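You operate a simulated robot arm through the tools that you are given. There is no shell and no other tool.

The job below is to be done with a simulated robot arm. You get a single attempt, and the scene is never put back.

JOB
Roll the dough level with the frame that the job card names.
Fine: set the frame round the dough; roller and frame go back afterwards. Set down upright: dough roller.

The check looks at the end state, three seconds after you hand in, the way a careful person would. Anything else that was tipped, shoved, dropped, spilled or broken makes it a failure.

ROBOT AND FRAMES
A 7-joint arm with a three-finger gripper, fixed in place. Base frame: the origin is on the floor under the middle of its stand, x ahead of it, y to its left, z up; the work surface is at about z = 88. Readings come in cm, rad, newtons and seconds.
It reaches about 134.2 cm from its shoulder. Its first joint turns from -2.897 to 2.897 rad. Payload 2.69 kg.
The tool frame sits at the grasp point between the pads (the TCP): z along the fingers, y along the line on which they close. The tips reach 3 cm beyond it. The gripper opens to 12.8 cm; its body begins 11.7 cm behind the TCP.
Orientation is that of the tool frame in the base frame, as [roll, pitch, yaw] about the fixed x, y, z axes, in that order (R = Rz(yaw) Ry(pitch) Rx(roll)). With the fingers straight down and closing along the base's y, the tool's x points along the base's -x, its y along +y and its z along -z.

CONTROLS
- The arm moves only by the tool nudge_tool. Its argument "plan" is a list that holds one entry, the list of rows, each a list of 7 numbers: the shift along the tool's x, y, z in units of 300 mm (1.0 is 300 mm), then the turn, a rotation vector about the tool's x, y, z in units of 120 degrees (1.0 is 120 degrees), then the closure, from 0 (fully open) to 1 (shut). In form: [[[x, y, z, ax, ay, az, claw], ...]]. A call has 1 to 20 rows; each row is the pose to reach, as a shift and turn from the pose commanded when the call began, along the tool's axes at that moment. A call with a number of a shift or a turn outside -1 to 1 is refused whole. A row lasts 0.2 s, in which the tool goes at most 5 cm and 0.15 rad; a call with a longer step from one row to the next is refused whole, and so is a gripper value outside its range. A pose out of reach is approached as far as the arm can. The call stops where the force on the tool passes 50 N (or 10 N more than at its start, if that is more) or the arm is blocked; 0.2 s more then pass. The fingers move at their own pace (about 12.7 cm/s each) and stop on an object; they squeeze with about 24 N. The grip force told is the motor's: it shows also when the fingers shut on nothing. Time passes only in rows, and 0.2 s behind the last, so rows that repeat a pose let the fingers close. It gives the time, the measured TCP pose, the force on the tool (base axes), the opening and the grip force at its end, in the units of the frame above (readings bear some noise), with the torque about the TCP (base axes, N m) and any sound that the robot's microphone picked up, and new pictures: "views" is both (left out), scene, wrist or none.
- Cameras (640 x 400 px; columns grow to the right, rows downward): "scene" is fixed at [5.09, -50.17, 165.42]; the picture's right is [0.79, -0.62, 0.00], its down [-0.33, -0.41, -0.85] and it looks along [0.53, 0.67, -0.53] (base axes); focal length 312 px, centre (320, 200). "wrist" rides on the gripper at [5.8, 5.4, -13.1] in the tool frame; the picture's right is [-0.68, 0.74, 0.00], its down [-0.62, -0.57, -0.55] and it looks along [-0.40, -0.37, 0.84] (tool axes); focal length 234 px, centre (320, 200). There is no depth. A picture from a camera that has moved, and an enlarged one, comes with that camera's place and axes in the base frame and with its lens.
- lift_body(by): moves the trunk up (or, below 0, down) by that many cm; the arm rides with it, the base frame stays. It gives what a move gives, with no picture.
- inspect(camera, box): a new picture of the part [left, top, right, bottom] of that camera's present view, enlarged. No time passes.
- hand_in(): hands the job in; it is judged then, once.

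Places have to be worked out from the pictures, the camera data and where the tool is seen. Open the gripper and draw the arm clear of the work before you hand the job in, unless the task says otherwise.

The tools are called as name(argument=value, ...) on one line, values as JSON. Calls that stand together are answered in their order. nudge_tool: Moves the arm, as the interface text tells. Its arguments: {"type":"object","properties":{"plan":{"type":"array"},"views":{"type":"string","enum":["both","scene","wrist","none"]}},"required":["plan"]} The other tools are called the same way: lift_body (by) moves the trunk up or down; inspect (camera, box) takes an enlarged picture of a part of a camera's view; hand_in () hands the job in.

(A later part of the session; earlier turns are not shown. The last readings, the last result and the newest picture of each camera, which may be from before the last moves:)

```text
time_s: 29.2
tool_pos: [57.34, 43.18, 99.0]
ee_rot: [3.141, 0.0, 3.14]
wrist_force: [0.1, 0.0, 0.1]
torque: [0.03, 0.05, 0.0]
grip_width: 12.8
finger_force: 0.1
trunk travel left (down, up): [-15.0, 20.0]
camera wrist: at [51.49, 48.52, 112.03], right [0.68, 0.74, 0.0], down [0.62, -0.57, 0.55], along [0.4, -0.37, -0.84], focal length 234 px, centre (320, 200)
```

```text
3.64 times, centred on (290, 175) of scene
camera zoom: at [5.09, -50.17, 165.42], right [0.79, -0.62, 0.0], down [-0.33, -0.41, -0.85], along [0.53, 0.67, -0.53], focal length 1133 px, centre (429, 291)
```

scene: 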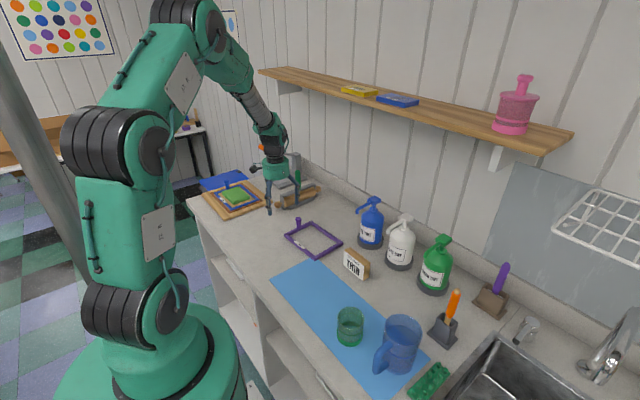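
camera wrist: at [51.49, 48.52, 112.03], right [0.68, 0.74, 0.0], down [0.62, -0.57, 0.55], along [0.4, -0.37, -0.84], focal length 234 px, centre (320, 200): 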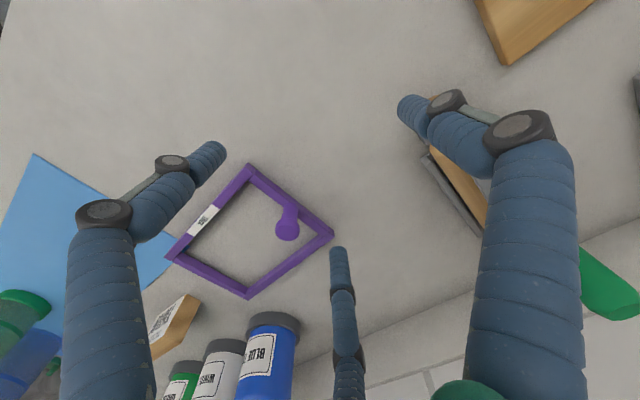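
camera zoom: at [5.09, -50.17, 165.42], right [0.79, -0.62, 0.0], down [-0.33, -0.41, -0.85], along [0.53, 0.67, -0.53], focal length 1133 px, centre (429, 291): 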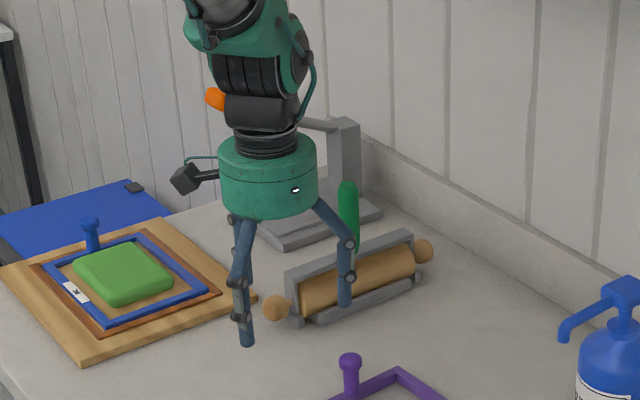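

The handle stands in the gap between the +y finger and the +x finger, as intended. I slide in most of the way and check.

nudge_tool(plan=[[[-0.08, 0.047, 0, 0, 0, 0, 0], [-0.16, 0.094, 0, 0, 0, 0, 0], [-0.24, 0.141, 0, 0, 0, 0, 0], [-0.32, 0.188, 0, 0, 0, 0, 0], [-0.39, 0.23, 0, 0, 0, 0, 0], [-0.39, 0.23, 0, 0, 0, 0, 0]]])

inspect(camera="wrist", box=[320, 50, 580, 350])

inspect(camera="scene", box=[230, 60, 370, 220])

```text
time_s: 30.6
tool_pos: [69.18, 49.94, 99.46]
ee_rot: [-3.141, 0.002, 3.141]
wrist_force: [0.6, 0.3, -1.0]
torque: [-0.03, 0.01, 0.02]
grip_width: 12.81
finger_force: 0.0
trunk travel left (down, up): [-15.0, 20.0]
camera wrist: at [63.25, 55.38, 112.38], right [0.68, 0.74, 0.0], down [0.62, -0.57, 0.55], along [0.4, -0.37, -0.84], focal length 234 px, centre (320, 200)
```

scene: 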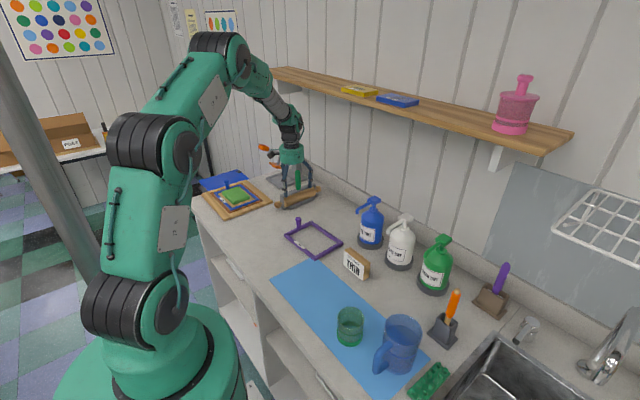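
wrist: 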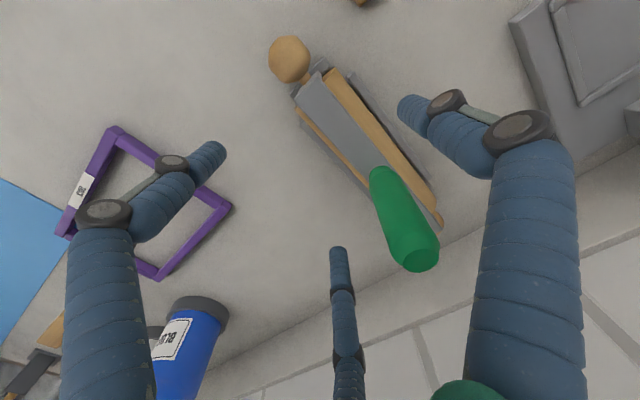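

```text
1.33 times, centred on (450, 200) of wrist
camera zoom: at [63.25, 55.38, 112.38], right [0.68, 0.74, 0.0], down [0.62, -0.57, 0.55], along [0.4, -0.37, -0.84], focal length 312 px, centre (147, 200)
```

zoom: 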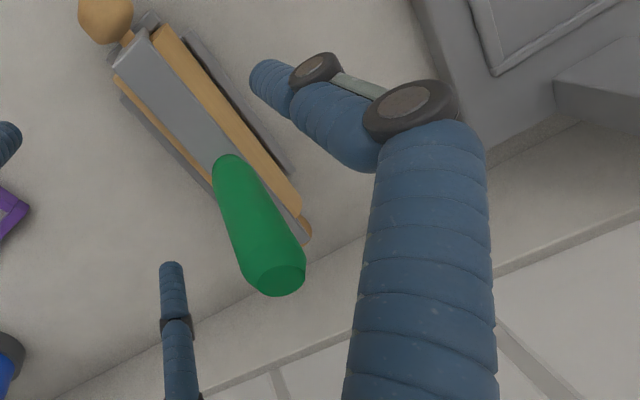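

```text
2.50 times, centred on (300, 140) of scene
camera zoom: at [5.09, -50.17, 165.42], right [0.79, -0.62, 0.0], down [-0.33, -0.41, -0.85], along [0.53, 0.67, -0.53], focal length 779 px, centre (370, 350)
```

zoom: 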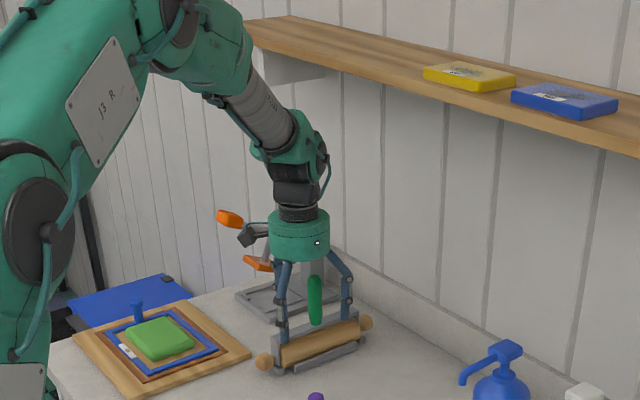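

The handle is about (+4.7, +3.0) cm from the TCP and the wrist is clear below the shelf. I finish the approach and centre on it.

nudge_tool(plan=[[[-0.06, 0.038, 0, 0, 0, 0, 0], [-0.12, 0.076, 0.01, 0, 0, 0, 0], [-0.157, 0.1, 0.02, 0, 0, 0, 0], [-0.157, 0.1, 0.02, 0, 0, 0, 0]]])

inspect(camera="wrist", box=[200, 50, 460, 350])

inspect(camera="scene", box=[260, 140, 340, 220])

```text
time_s: 31.6
tool_pos: [73.83, 52.84, 98.87]
ee_rot: [-3.141, 0.0, -3.141]
wrist_force: [-0.3, 0.5, 0.5]
torque: [-0.02, 0.01, -0.04]
grip_width: 12.82
finger_force: 0.1
trunk travel left (down, up): [-15.0, 20.0]
camera wrist: at [68.01, 58.25, 111.73], right [0.68, 0.74, 0.0], down [0.62, -0.57, 0.55], along [0.4, -0.37, -0.84], focal length 234 px, centre (320, 200)
```

scene: 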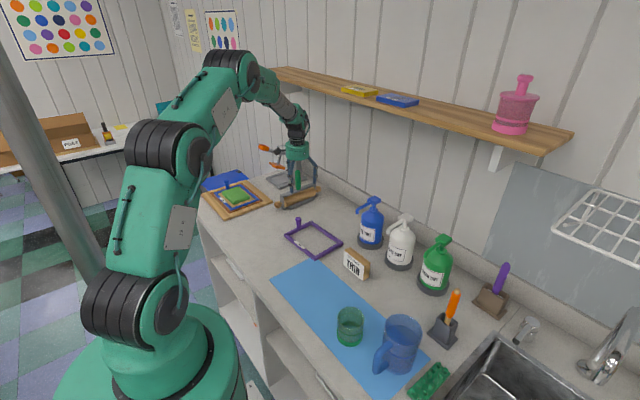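
wrist: 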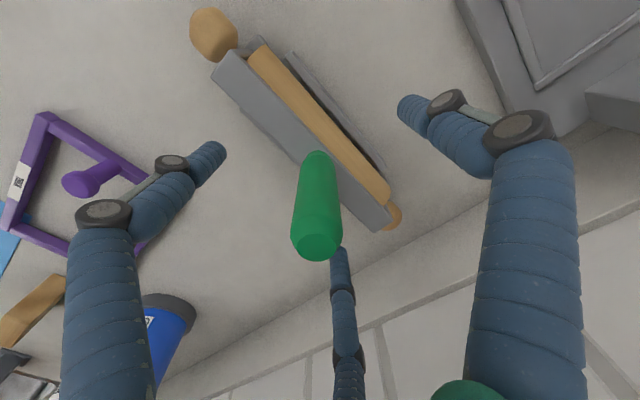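

```text
1.33 times, centred on (330, 200) of wrist
camera zoom: at [68.01, 58.25, 111.73], right [0.68, 0.74, 0.0], down [0.62, -0.57, 0.55], along [0.4, -0.37, -0.84], focal length 312 px, centre (307, 200)
```

zoom: 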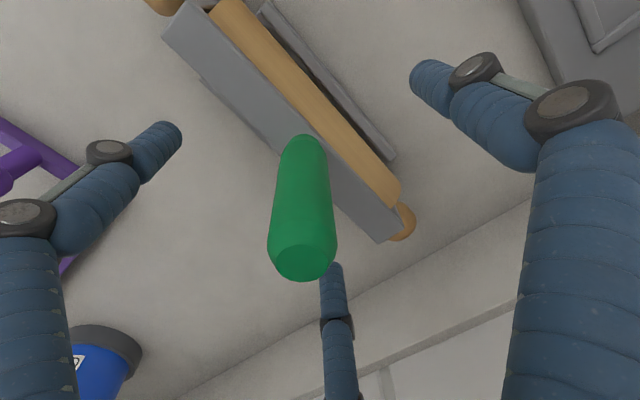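

```text
5.00 times, centred on (300, 180) of scene
camera zoom: at [5.09, -50.17, 165.42], right [0.79, -0.62, 0.0], down [-0.33, -0.41, -0.85], along [0.53, 0.67, -0.53], focal length 1557 px, centre (420, 300)
```

zoom: 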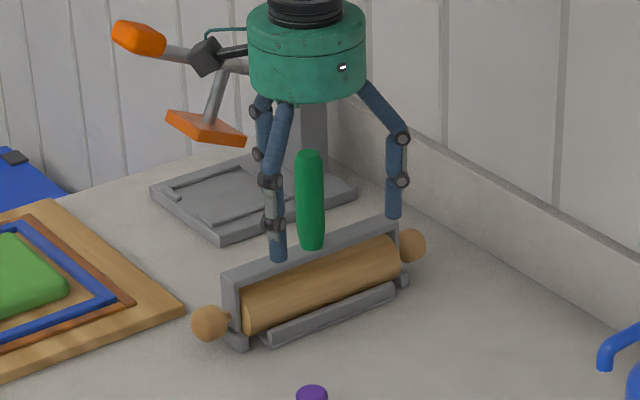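

The handle is centred within about 0.3 cm. I close the fingers on it.

nudge_tool(plan=[[[0, 0, 0, 0, 0, 0, 0.3], [0, 0, 0, 0, 0, 0, 0.55], [0, 0, 0, 0, 0, 0, 0.7], [0, 0, 0, 0, 0, 0, 0.8], [0, 0, 0, 0, 0, 0, 0.9], [0, 0, 0, 0, 0, 0, 1], [0, 0, 0, 0, 0, 0, 1], [0, 0, 0, 0, 0, 0, 1]]])

inspect(camera="scene", box=[260, 140, 340, 220])

```text
time_s: 33.4
tool_pos: [73.85, 52.96, 98.76]
ee_rot: [-3.141, -0.001, -3.14]
wrist_force: [-0.8, -0.2, -0.3]
torque: [0.03, 0.18, -0.05]
grip_width: 2.7
finger_force: 23.9
trunk travel left (down, up): [-15.0, 20.0]
camera wrist: at [67.98, 58.24, 111.73], right [0.68, 0.74, 0.0], down [0.62, -0.57, 0.55], along [0.4, -0.37, -0.84], focal length 234 px, centre (320, 200)
```

scene: 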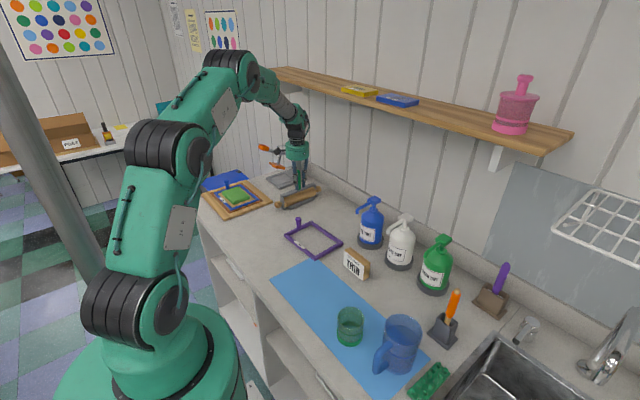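
wrist: 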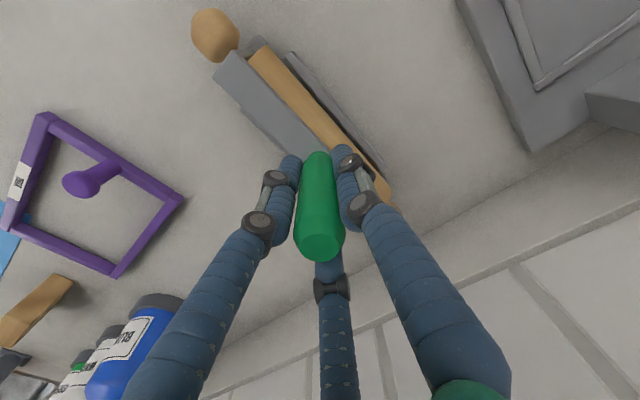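

```text
5.00 times, centred on (300, 180) of scene
camera zoom: at [5.09, -50.17, 165.42], right [0.79, -0.62, 0.0], down [-0.33, -0.41, -0.85], along [0.53, 0.67, -0.53], focal length 1557 px, centre (420, 300)
```

zoom: 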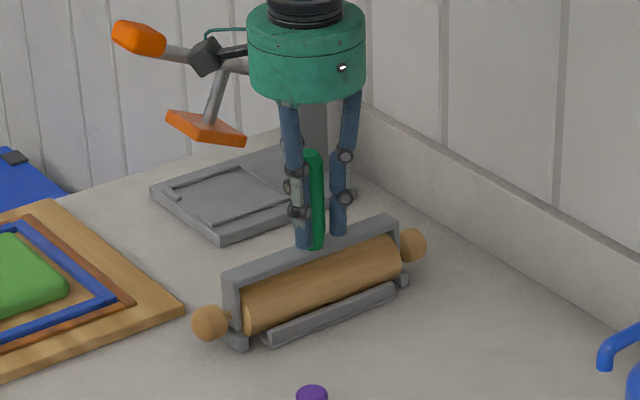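

Firm grip at 2.7 cm; the grasp pose to return to is (73.85, 52.9, 98.8). I lift slowly by 2.5 cm only, staying clear of the shelf, and look.

nudge_tool(plan=[[[0, 0, -0.015, 0, 0, 0, 1], [0, 0, -0.03, 0, 0, 0, 1], [0, 0, -0.05, 0, 0, 0, 1], [0, 0, -0.07, 0, 0, 0, 1], [0, 0, -0.083, 0, 0, 0, 1], [0, 0, -0.083, 0, 0, 0, 1]]])

inspect(camera="scene", box=[260, 140, 340, 220])

inspect(camera="scene", box=[260, 60, 340, 140])

```text
time_s: 34.8
tool_pos: [73.71, 52.98, 101.18]
ee_rot: [-3.141, 0.001, 3.141]
wrist_force: [-0.6, 0.6, -4.1]
torque: [0.01, -0.04, 0.0]
grip_width: 2.74
finger_force: 24.0
trunk travel left (down, up): [-15.0, 20.0]
camera wrist: at [67.87, 58.25, 114.18], right [0.68, 0.74, 0.0], down [0.62, -0.57, 0.55], along [0.4, -0.37, -0.84], focal length 234 px, centre (320, 200)
```

scene: 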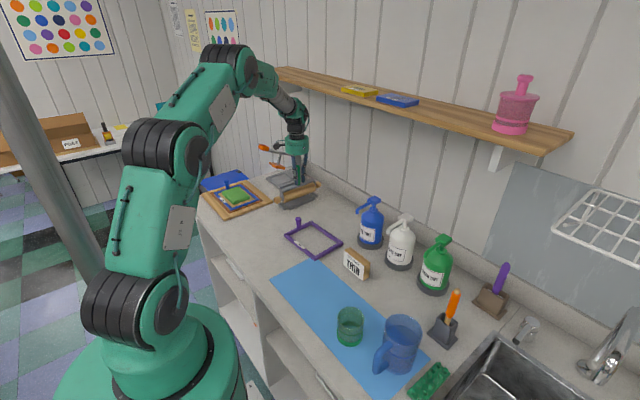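
wrist: 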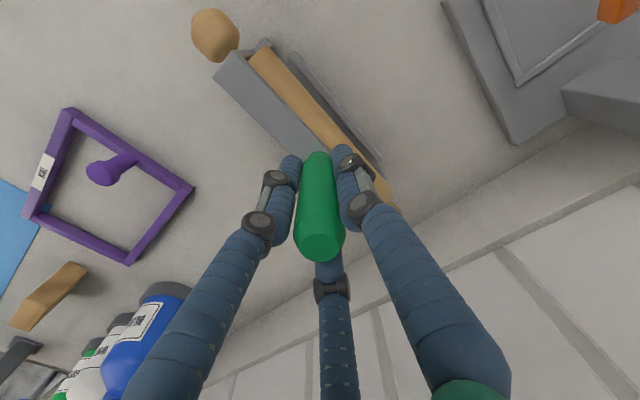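

```text
5.00 times, centred on (300, 180) of scene
camera zoom: at [5.09, -50.17, 165.42], right [0.79, -0.62, 0.0], down [-0.33, -0.41, -0.85], along [0.53, 0.67, -0.53], focal length 1557 px, centre (420, 300)
```

zoom: 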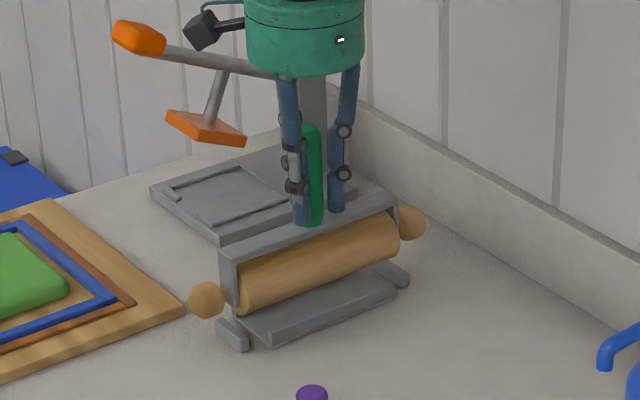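

```text
5.00 times, centred on (300, 100) of scene
camera zoom: at [5.09, -50.17, 165.42], right [0.79, -0.62, 0.0], down [-0.33, -0.41, -0.85], along [0.53, 0.67, -0.53], focal length 1557 px, centre (420, 700)
```

zoom: 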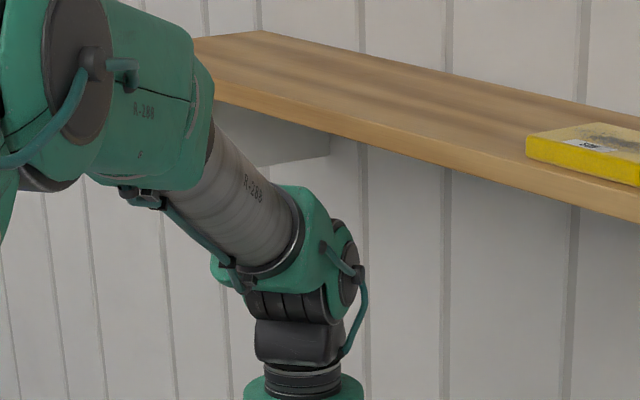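

The roller came up cleanly and its cradle stayed put. I draw it back in −x while rising, out from the shelf, to x≈51.4 in front of the board.

nudge_tool(plan=[[[0.03, 0, -0.005, 0, 0, 0, 1], [0.1, 0, -0.02, 0, 0, 0, 1], [0.2, 0, -0.05, 0, 0, 0, 1], [0.31, 0, -0.08, 0, 0, 0, 1], [0.42, 0, -0.11, 0, 0, 0, 1], [0.53, 0, -0.14, 0, 0, 0, 1], [0.63, 0, -0.16, 0, 0, 0, 1], [0.7, 0, -0.16, 0, 0, 0, 1], [0.743, 0, -0.16, 0, 0, 0, 1], [0.743, 0, -0.16, 0, 0, 0, 1]]])

inspect(camera="scene", box=[200, 100, 320, 220])

inspect(camera="wrist", box=[180, 0, 420, 240])

```text
time_s: 37.0
tool_pos: [51.26, 52.87, 106.29]
ee_rot: [3.141, 0.0, -3.14]
wrist_force: [0.4, -0.3, -3.2]
torque: [-0.02, -0.02, 0.0]
grip_width: 2.71
finger_force: 24.1
trunk travel left (down, up): [-15.0, 20.0]
camera wrist: at [45.49, 58.21, 119.15], right [0.68, 0.74, 0.0], down [0.62, -0.57, 0.55], along [0.4, -0.37, -0.84], focal length 234 px, centre (320, 200)
```

scene: 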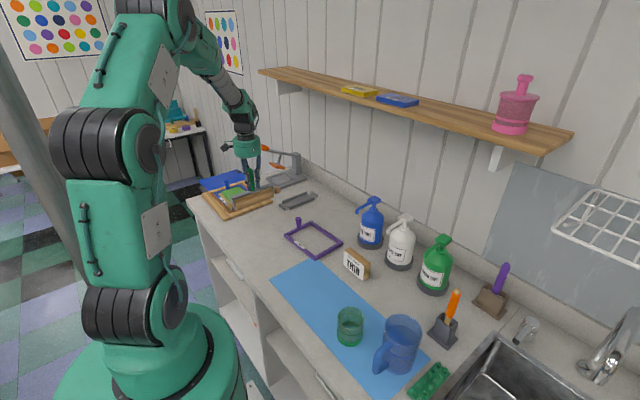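
wrist: 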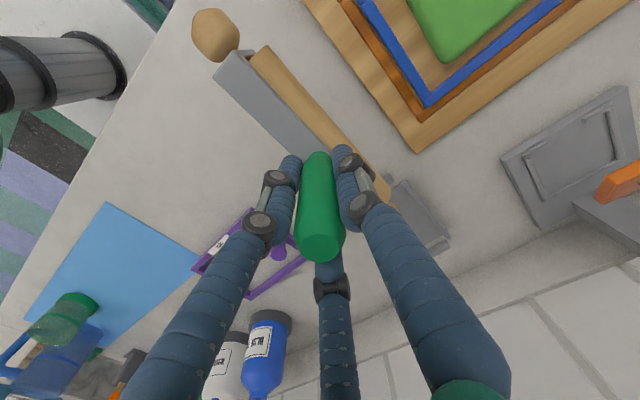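

```text
3.33 times, centred on (260, 160) of scene
camera zoom: at [5.09, -50.17, 165.42], right [0.79, -0.62, 0.0], down [-0.33, -0.41, -0.85], along [0.53, 0.67, -0.53], focal length 1038 px, centre (520, 333)
```

zoom: 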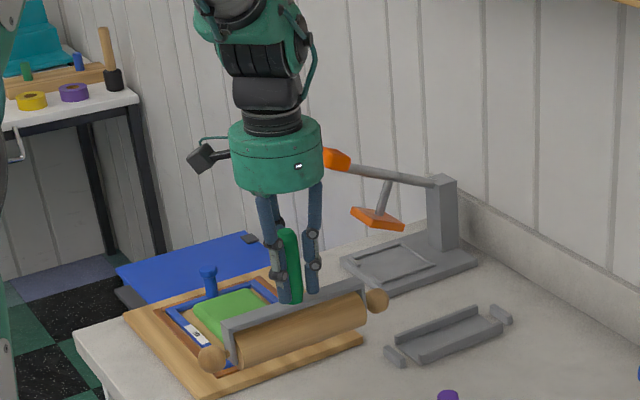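

```text
1.67 times, centred on (300, 120) of wrist
camera zoom: at [45.49, 58.21, 119.15], right [0.68, 0.74, 0.0], down [0.62, -0.57, 0.55], along [0.4, -0.37, -0.84], focal length 390 px, centre (353, 333)
```

zoom: 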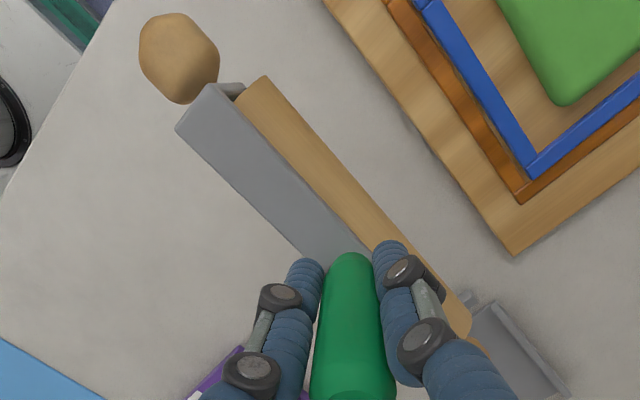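

The roller hangs level with its axis along x, and the empty cradle is undisturbed. I move it in +y over the middle of the dough at this height.

nudge_tool(plan=[[[0, 0.05, 0, 0, 0, 0, 1], [0, 0.15, 0, 0, 0, 0, 1], [0, 0.27, 0, 0, 0, 0, 1], [0, 0.39, 0, 0, 0, 0, 1], [0, 0.5, 0, 0, 0, 0, 1], [0, 0.59, 0, 0, 0, 0, 1], [0, 0.637, 0, 0, 0, 0, 1], [0, 0.637, 0, 0, 0, 0, 1]]])

inspect(camera="scene", box=[190, 120, 310, 220])

inspect(camera="wrist", box=[150, 0, 450, 300])

inspect(camera="scene", box=[265, 175, 325, 220])

```text
time_s: 38.8
tool_pos: [51.21, 72.13, 106.1]
ee_rot: [-3.142, 0.0, -3.141]
wrist_force: [-0.8, -0.1, -4.2]
torque: [-0.03, 0.0, 0.06]
grip_width: 2.72
finger_force: 23.7
trunk travel left (down, up): [-15.0, 20.0]
camera wrist: at [45.46, 77.48, 119.04], right [0.68, 0.74, 0.0], down [0.62, -0.57, 0.55], along [0.4, -0.37, -0.84], focal length 234 px, centre (320, 200)
```

scene: 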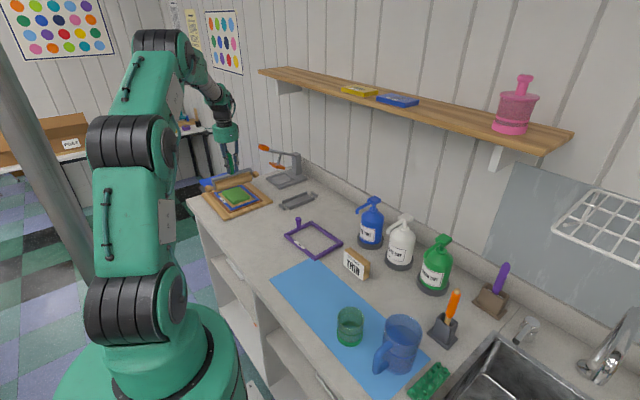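
wrist: 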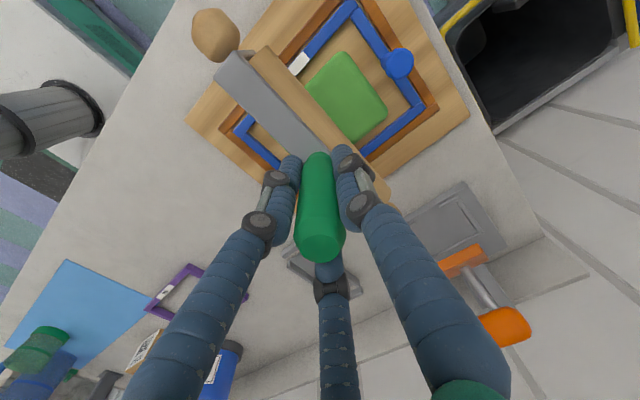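

```text
4.00 times, centred on (250, 170) of scene
camera zoom: at [5.09, -50.17, 165.42], right [0.79, -0.62, 0.0], down [-0.33, -0.41, -0.85], along [0.53, 0.67, -0.53], focal length 1246 px, centre (600, 320)
```

zoom: 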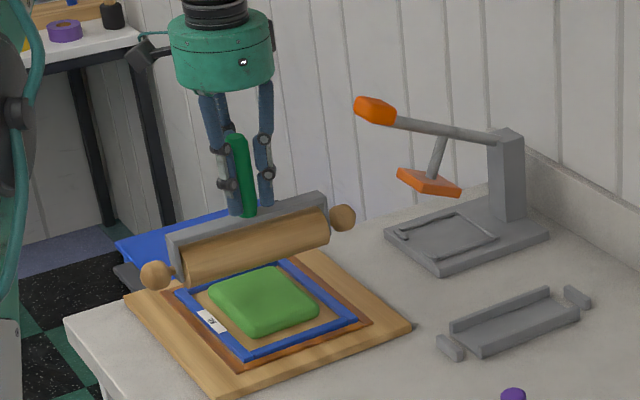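

```text
1.33 times, centred on (300, 150) of wrist
camera zoom: at [45.46, 77.48, 119.04], right [0.68, 0.74, 0.0], down [0.62, -0.57, 0.55], along [0.4, -0.37, -0.84], focal length 312 px, centre (347, 267)
```

zoom: 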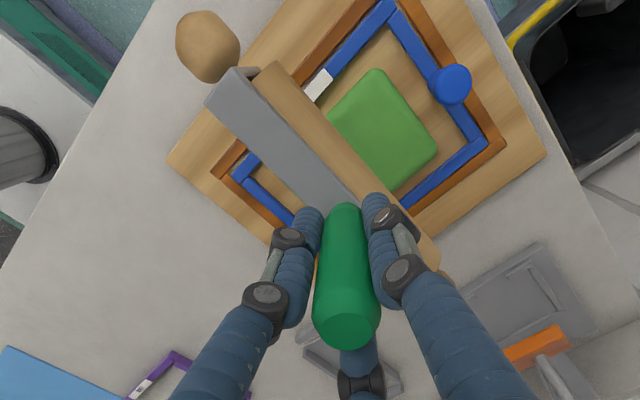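

```text
8.89 times, centred on (295, 198) of scene
camera zoom: at [5.09, -50.17, 165.42], right [0.79, -0.62, 0.0], down [-0.33, -0.41, -0.85], along [0.53, 0.67, -0.53], focal length 2769 px, centre (542, 222)
```

zoom: 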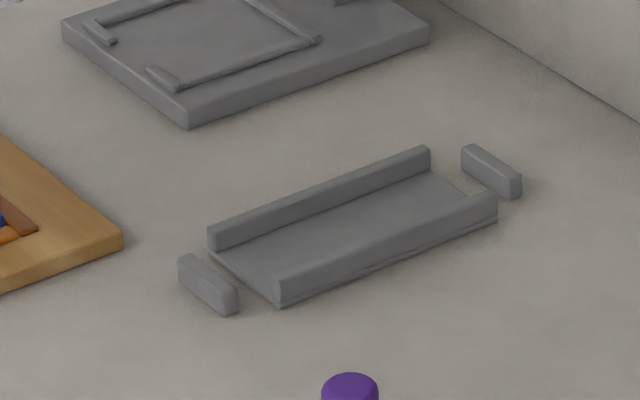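

The roller is over the dough, level. I lower it in steps until it just touches the dough.

nudge_tool(plan=[[[0, 0, 0.03, 0, 0, 0, 1], [0, 0, 0.06, 0, 0, 0, 1], [0, 0, 0.09, 0, 0, 0, 1], [0, 0, 0.1, 0, 0, 0, 1], [0, 0, 0.1, 0, 0, 0, 1]]])

inspect(camera="scene", box=[200, 150, 290, 220])

```text
time_s: 40.0
tool_pos: [51.36, 72.12, 102.89]
ee_rot: [3.141, -0.001, 3.141]
wrist_force: [0.3, 0.6, -3.4]
torque: [0.0, 0.02, -0.01]
grip_width: 2.67
finger_force: 23.9
trunk travel left (down, up): [-15.0, 20.0]
camera wrist: at [45.58, 77.49, 115.94], right [0.68, 0.74, 0.0], down [0.62, -0.57, 0.55], along [0.4, -0.37, -0.84], focal length 234 px, centre (320, 200)
```

scene: 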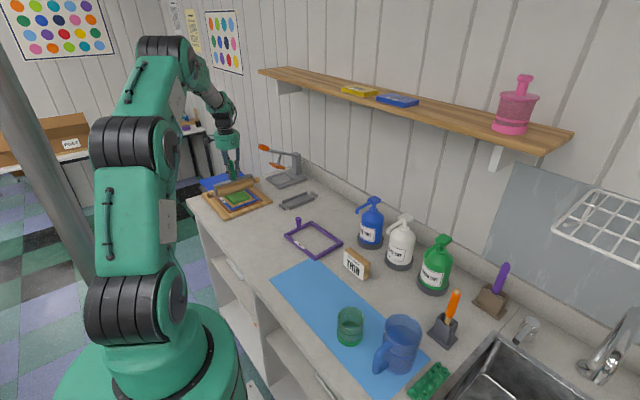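
wrist: 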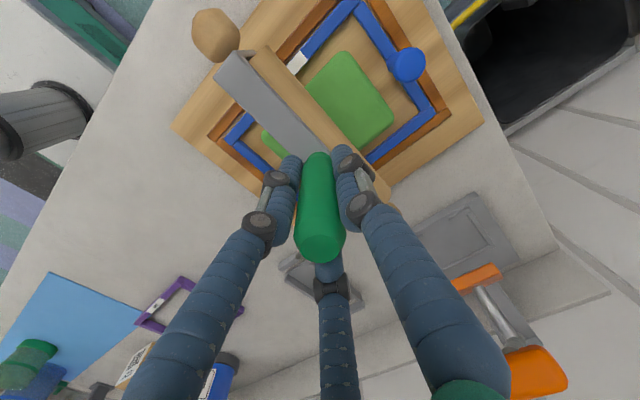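

```text
5.71 times, centred on (245, 185) of scene
camera zoom: at [5.09, -50.17, 165.42], right [0.79, -0.62, 0.0], down [-0.33, -0.41, -0.85], along [0.53, 0.67, -0.53], focal length 1780 px, centre (749, 286)
```

zoom: 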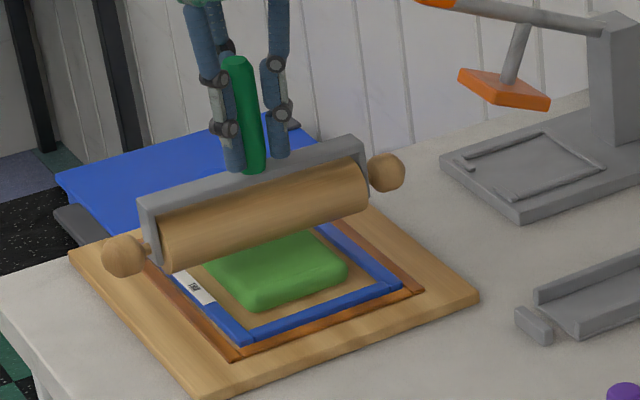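

Still above the dough. I lower in small steps and watch the force (baseline ≈ −3.7 N).

nudge_tool(plan=[[[0, 0, 0.008, 0, 0, 0, 1], [0, 0, 0.016, 0, 0, 0, 1], [0, 0, 0.02, 0, 0, 0, 1], [0, 0, 0.02, 0, 0, 0, 1]]], views="none")

```text
time_s: 41.0
tool_pos: [51.37, 72.16, 102.37]
ee_rot: [3.141, 0.0, -3.141]
wrist_force: [0.6, 0.1, -3.6]
torque: [0.0, -0.01, 0.01]
grip_width: 2.68
finger_force: 24.5
trunk travel left (down, up): [-15.0, 20.0]
```

No contact yet, so I continue down another 0.6 cm.

nudge_tool(plan=[[[0, 0, 0.008, 0, 0, 0, 1], [0, 0, 0.016, 0, 0, 0, 1], [0, 0, 0.02, 0, 0, 0, 1], [0, 0, 0.02, 0, 0, 0, 1]]], views="scene")

inspect(camera="scene", box=[200, 150, 290, 220])

```text
time_s: 42.0
tool_pos: [51.35, 71.99, 101.82]
ee_rot: [3.14, 0.001, -3.141]
wrist_force: [0.0, -1.0, -2.4]
torque: [0.03, -0.03, 0.0]
grip_width: 2.67
finger_force: 23.9
trunk travel left (down, up): [-15.0, 20.0]
```

scene: 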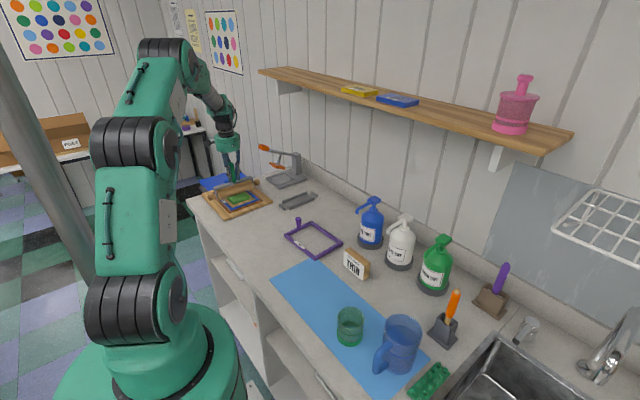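

```text
5.71 times, centred on (245, 185) of scene
camera zoom: at [5.09, -50.17, 165.42], right [0.79, -0.62, 0.0], down [-0.33, -0.41, -0.85], along [0.53, 0.67, -0.53], focal length 1780 px, centre (749, 286)
```

zoom: 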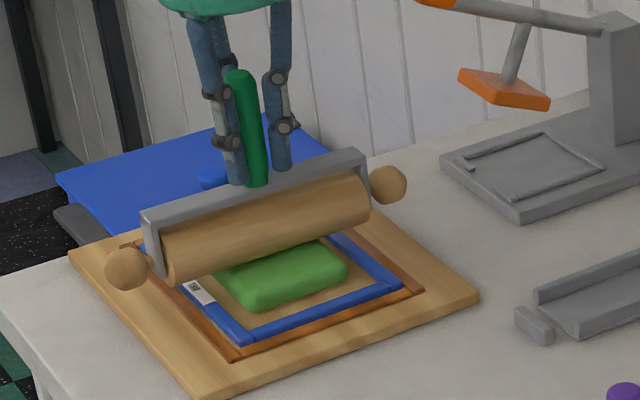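

Near touching. Another 0.3 cm down.

nudge_tool(plan=[[[0, 0, 0.005, 0, 0, 0, 1], [0, 0, 0.01, 0, 0, 0, 1], [0, 0, 0.01, 0, 0, 0, 1]]], views="none")

```text
time_s: 42.8
tool_pos: [51.38, 72.13, 101.68]
ee_rot: [3.139, 0.002, 3.141]
wrist_force: [-0.3, -0.7, 9.2]
torque: [-0.03, 0.32, -0.05]
grip_width: 2.64
finger_force: 24.2
trunk travel left (down, up): [-15.0, 20.0]
```

Contact: about 13 N on the dough at TCP z≈101.7. I now roll forward and back along y with light pressure, ±5 cm.

nudge_tool(plan=[[[0, 0.033, 0.001, 0, 0, 0, 1], [0, 0.067, 0.002, 0, 0, 0, 1], [0, 0.1, 0.003, 0, 0, 0, 1], [0, 0.133, 0.003, 0, 0, 0, 1], [0, 0.16, 0.003, 0, 0, 0, 1], [0, 0.133, 0.003, 0, 0, 0, 1], [0, 0.1, 0.003, 0, 0, 0, 1], [0, 0.067, 0.003, 0, 0, 0, 1], [0, 0.033, 0.003, 0, 0, 0, 1], [0, 0, 0.003, 0, 0, 0, 1], [0, -0.033, 0.003, 0, 0, 0, 1], [0, -0.067, 0.003, 0, 0, 0, 1], [0, -0.1, 0.003, 0, 0, 0, 1], [0, -0.133, 0.003, 0, 0, 0, 1], [0, -0.16, 0.003, 0, 0, 0, 1], [0, -0.133, 0.003, 0, 0, 0, 1], [0, -0.1, 0.003, 0, 0, 0, 1], [0, -0.067, 0.003, 0, 0, 0, 1], [0, -0.033, 0.003, 0, 0, 0, 1], [0, 0, 0.003, 0, 0, 0, 1]]])

inspect(camera="scene", box=[200, 150, 290, 220])

inspect(camera="wrist", box=[150, 0, 450, 250])

```text
time_s: 47.0
tool_pos: [51.3, 71.95, 101.3]
ee_rot: [3.141, 0.0, -3.14]
wrist_force: [0.6, -1.1, -4.2]
torque: [0.0, -0.01, -0.02]
grip_width: 2.6
finger_force: 24.8
trunk travel left (down, up): [-15.0, 20.0]
camera wrist: at [45.47, 77.42, 114.27], right [0.68, 0.74, 0.0], down [0.62, -0.57, 0.55], along [0.4, -0.37, -0.84], focal length 234 px, centre (320, 200)
```

scene: 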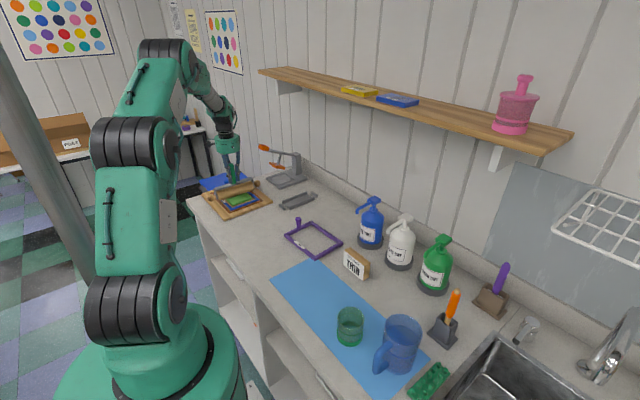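
wrist: 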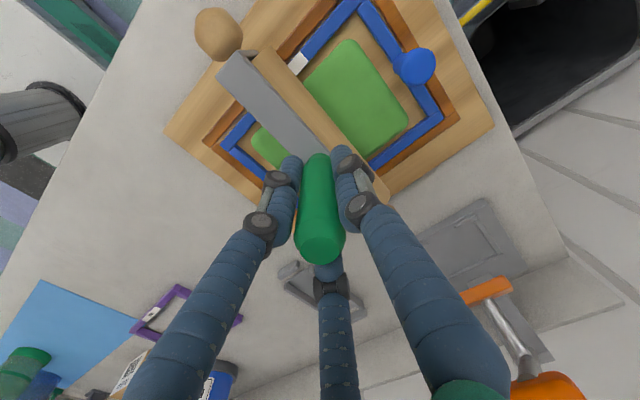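

```text
5.71 times, centred on (245, 185) of scene
camera zoom: at [5.09, -50.17, 165.42], right [0.79, -0.62, 0.0], down [-0.33, -0.41, -0.85], along [0.53, 0.67, -0.53], focal length 1780 px, centre (749, 286)
```

zoom: 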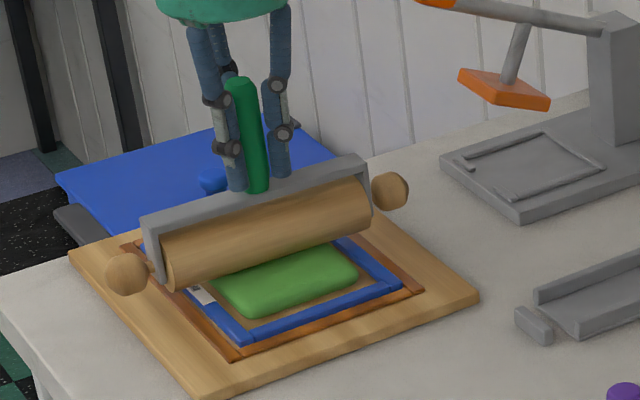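

```text
1.60 times, centred on (300, 125) of wrist
camera zoom: at [45.47, 77.42, 114.27], right [0.68, 0.74, 0.0], down [0.62, -0.57, 0.55], along [0.4, -0.37, -0.84], focal length 375 px, centre (352, 320)
```

zoom: 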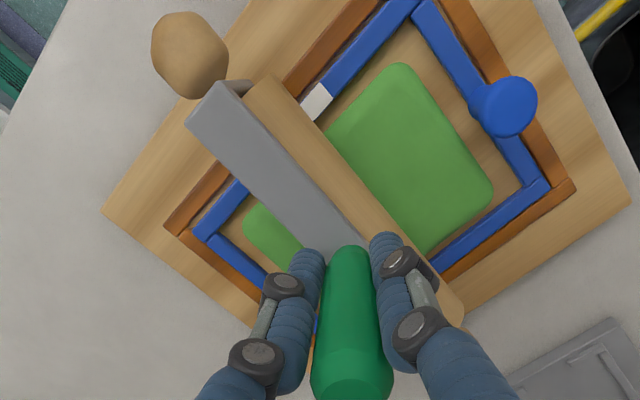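

The dough is flattening and spreading nicely, and the roller now hangs free at this height. I go on, lowering 0.3 cm and rolling again.

nudge_tool(plan=[[[0, 0.033, 0.004, 0, 0, 0, 1], [0, 0.067, 0.007, 0, 0, 0, 1], [0, 0.1, 0.01, 0, 0, 0, 1], [0, 0.133, 0.01, 0, 0, 0, 1], [0, 0.165, 0.01, 0, 0, 0, 1], [0, 0.133, 0.01, 0, 0, 0, 1], [0, 0.1, 0.01, 0, 0, 0, 1], [0, 0.067, 0.01, 0, 0, 0, 1], [0, 0.033, 0.01, 0, 0, 0, 1], [0, 0, 0.01, 0, 0, 0, 1], [0, -0.033, 0.01, 0, 0, 0, 1], [0, -0.067, 0.01, 0, 0, 0, 1], [0, -0.1, 0.01, 0, 0, 0, 1], [0, -0.133, 0.01, 0, 0, 0, 1], [0, -0.165, 0.01, 0, 0, 0, 1], [0, -0.133, 0.01, 0, 0, 0, 1], [0, -0.1, 0.01, 0, 0, 0, 1], [0, -0.067, 0.01, 0, 0, 0, 1], [0, -0.033, 0.01, 0, 0, 0, 1], [0, 0, 0.01, 0, 0, 0, 1]]])

inspect(camera="scene", box=[200, 150, 290, 220])

inspect(camera="wrist", box=[150, 0, 450, 280])

```text
time_s: 51.2
tool_pos: [51.38, 72.03, 101.27]
ee_rot: [-3.142, 0.001, 3.141]
wrist_force: [0.4, 0.5, -4.1]
torque: [-0.01, 0.01, -0.01]
grip_width: 2.53
finger_force: 24.8
trunk travel left (down, up): [-15.0, 20.0]
camera wrist: at [45.58, 77.45, 114.14], right [0.68, 0.74, 0.0], down [0.62, -0.57, 0.55], along [0.4, -0.37, -0.84], focal length 234 px, centre (320, 200)
```

scene: 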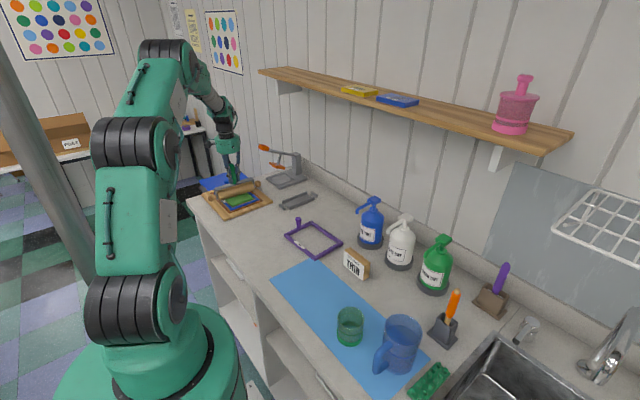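
wrist: 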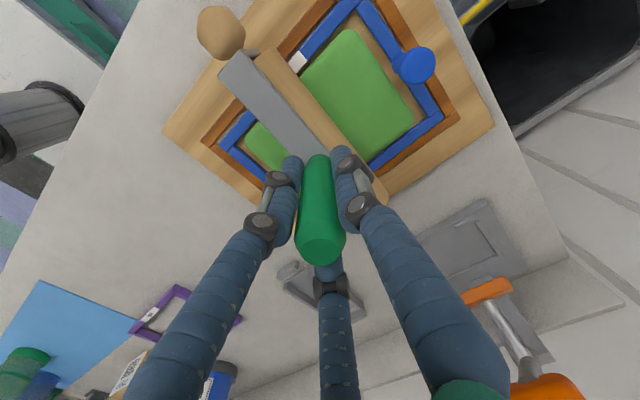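

```text
5.71 times, centred on (245, 185) of scene
camera zoom: at [5.09, -50.17, 165.42], right [0.79, -0.62, 0.0], down [-0.33, -0.41, -0.85], along [0.53, 0.67, -0.53], focal length 1780 px, centre (749, 286)
```

zoom: 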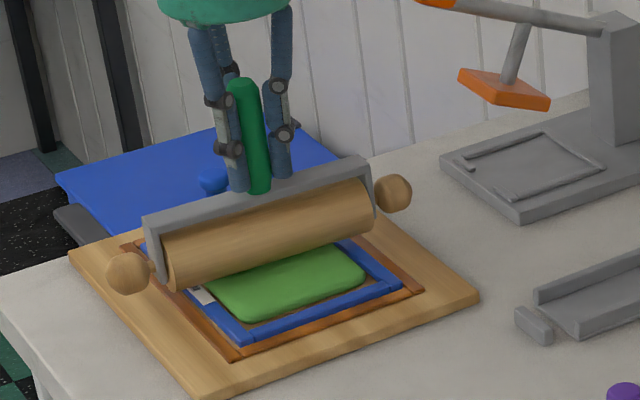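

```text
1.43 times, centred on (300, 140) of wrist
camera zoom: at [45.58, 77.45, 114.14], right [0.68, 0.74, 0.0], down [0.62, -0.57, 0.55], along [0.4, -0.37, -0.84], focal length 334 px, centre (349, 286)
```

zoom: 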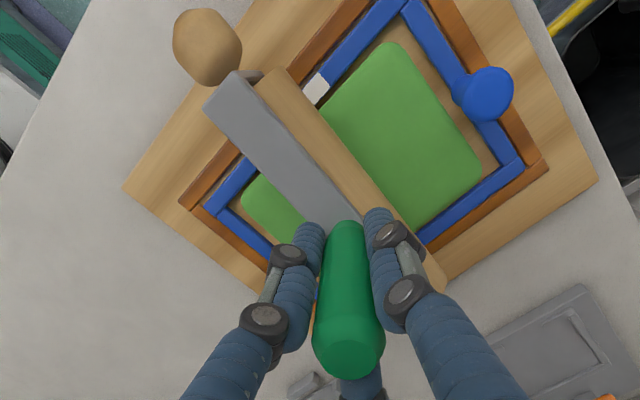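

It keeps spreading evenly. I continue with further lower passes.

nudge_tool(plan=[[[0, 0.033, 0.004, 0, 0, 0, 1], [0, 0.067, 0.007, 0, 0, 0, 1], [0, 0.1, 0.01, 0, 0, 0, 1], [0, 0.133, 0.01, 0, 0, 0, 1], [0, 0.167, 0.01, 0, 0, 0, 1], [0, 0.133, 0.01, 0, 0, 0, 1], [0, 0.1, 0.01, 0, 0, 0, 1], [0, 0.067, 0.01, 0, 0, 0, 1], [0, 0.033, 0.01, 0, 0, 0, 1], [0, 0, 0.01, 0, 0, 0, 1], [0, -0.033, 0.01, 0, 0, 0, 1], [0, -0.067, 0.01, 0, 0, 0, 1], [0, -0.1, 0.01, 0, 0, 0, 1], [0, -0.133, 0.01, 0, 0, 0, 1], [0, -0.175, 0.01, 0, 0, 0, 1], [0, -0.133, 0.01, 0, 0, 0, 1], [0, -0.1, 0.01, 0, 0, 0, 1], [0, -0.067, 0.01, 0, 0, 0, 1], [0, -0.033, 0.01, 0, 0, 0, 1], [0, 0, 0.01, 0, 0, 0, 1]]], views="scene")

inspect(camera="scene", box=[200, 150, 290, 220])

```text
time_s: 55.4
tool_pos: [51.42, 72.14, 100.81]
ee_rot: [-3.141, -0.002, -3.14]
wrist_force: [0.2, 0.5, -3.9]
torque: [0.02, -0.03, -0.02]
grip_width: 2.52
finger_force: 23.5
trunk travel left (down, up): [-15.0, 20.0]
```

scene: 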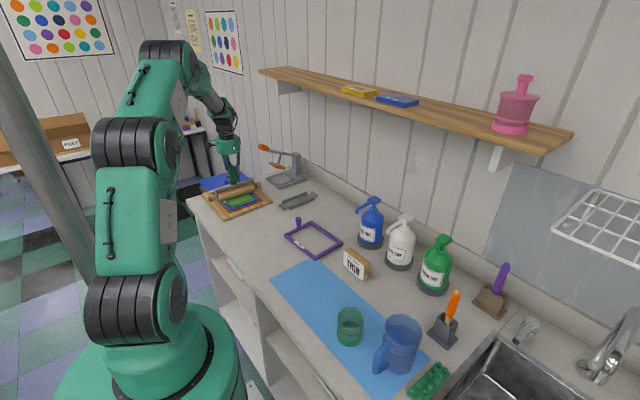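

```text
5.71 times, centred on (245, 185) of scene
camera zoom: at [5.09, -50.17, 165.42], right [0.79, -0.62, 0.0], down [-0.33, -0.41, -0.85], along [0.53, 0.67, -0.53], focal length 1780 px, centre (749, 286)
```

zoom: 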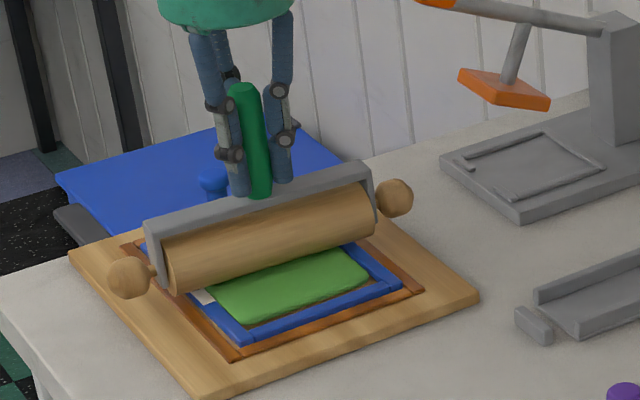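

Another pass, 0.3 cm lower.

nudge_tool(plan=[[[0, 0.033, 0.004, 0, 0, 0, 1], [0, 0.067, 0.007, 0, 0, 0, 1], [0, 0.1, 0.01, 0, 0, 0, 1], [0, 0.133, 0.01, 0, 0, 0, 1], [0, 0.175, 0.01, 0, 0, 0, 1], [0, 0.133, 0.01, 0, 0, 0, 1], [0, 0.1, 0.01, 0, 0, 0, 1], [0, 0.067, 0.01, 0, 0, 0, 1], [0, 0.033, 0.01, 0, 0, 0, 1], [0, 0, 0.01, 0, 0, 0, 1], [0, -0.033, 0.01, 0, 0, 0, 1], [0, -0.067, 0.01, 0, 0, 0, 1], [0, -0.1, 0.01, 0, 0, 0, 1], [0, -0.133, 0.01, 0, 0, 0, 1], [0, -0.18, 0.01, 0, 0, 0, 1], [0, -0.133, 0.01, 0, 0, 0, 1], [0, -0.1, 0.01, 0, 0, 0, 1], [0, -0.067, 0.01, 0, 0, 0, 1], [0, -0.033, 0.01, 0, 0, 0, 1], [0, 0, 0.01, 0, 0, 0, 1]]])

inspect(camera="scene", box=[200, 150, 290, 220])

inspect(camera="wrist", box=[150, 0, 450, 280])

```text
time_s: 59.6
tool_pos: [51.2, 72.11, 100.63]
ee_rot: [-3.139, -0.001, 3.139]
wrist_force: [0.6, -0.3, -3.8]
torque: [-0.01, -0.01, -0.02]
grip_width: 2.52
finger_force: 24.6
trunk travel left (down, up): [-15.0, 20.0]
camera wrist: at [45.56, 77.5, 113.52], right [0.68, 0.74, 0.0], down [0.62, -0.57, 0.55], along [0.4, -0.37, -0.84], focal length 234 px, centre (320, 200)
```

scene: 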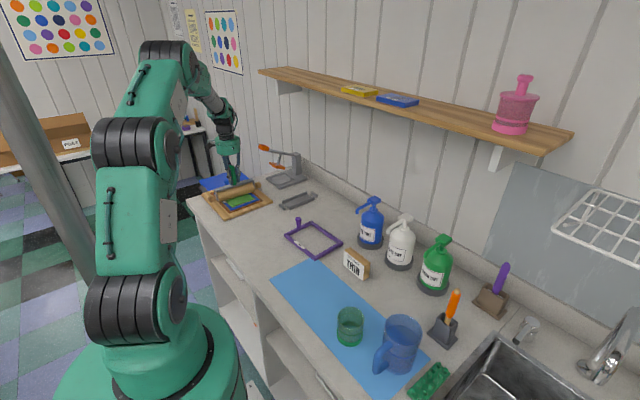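
wrist: 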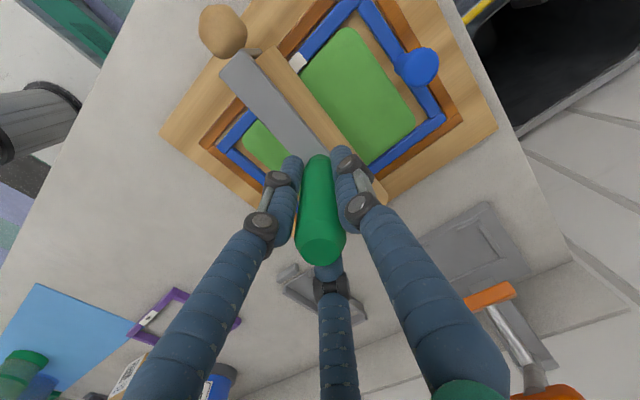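

```text
5.71 times, centred on (245, 185) of scene
camera zoom: at [5.09, -50.17, 165.42], right [0.79, -0.62, 0.0], down [-0.33, -0.41, -0.85], along [0.53, 0.67, -0.53], focal length 1780 px, centre (749, 286)
```

zoom: 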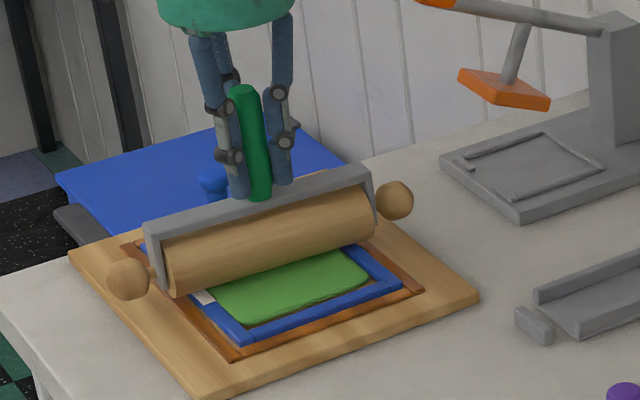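

```text
1.43 times, centred on (300, 140) of wrist
camera zoom: at [45.56, 77.5, 113.52], right [0.68, 0.74, 0.0], down [0.62, -0.57, 0.55], along [0.4, -0.37, -0.84], focal length 334 px, centre (349, 286)
```

zoom: 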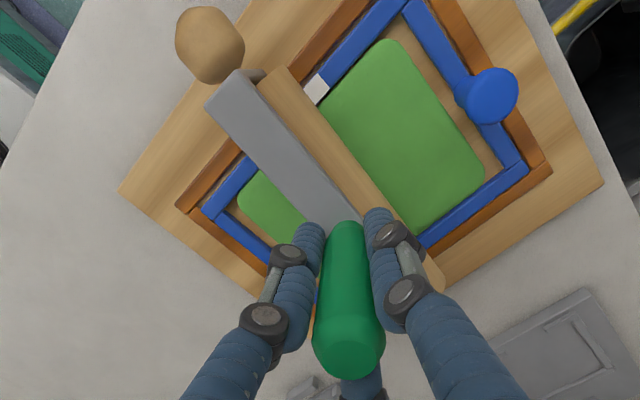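

No load at the end of the pass, so the dough is below the roller here. I lower further and probe for contact.

nudge_tool(plan=[[[0, 0, 0.004, 0, 0, 0, 1], [0, 0, 0.008, 0, 0, 0, 1], [0, 0, 0.01, 0, 0, 0, 1], [0, 0, 0.01, 0, 0, 0, 1]]], views="none")

```text
time_s: 60.6
tool_pos: [51.42, 72.1, 100.44]
ee_rot: [3.14, 0.003, -3.14]
wrist_force: [0.0, -0.1, 14.2]
torque: [-0.02, -0.53, -0.02]
grip_width: 2.51
finger_force: 23.0
trunk travel left (down, up): [-15.0, 20.0]
```

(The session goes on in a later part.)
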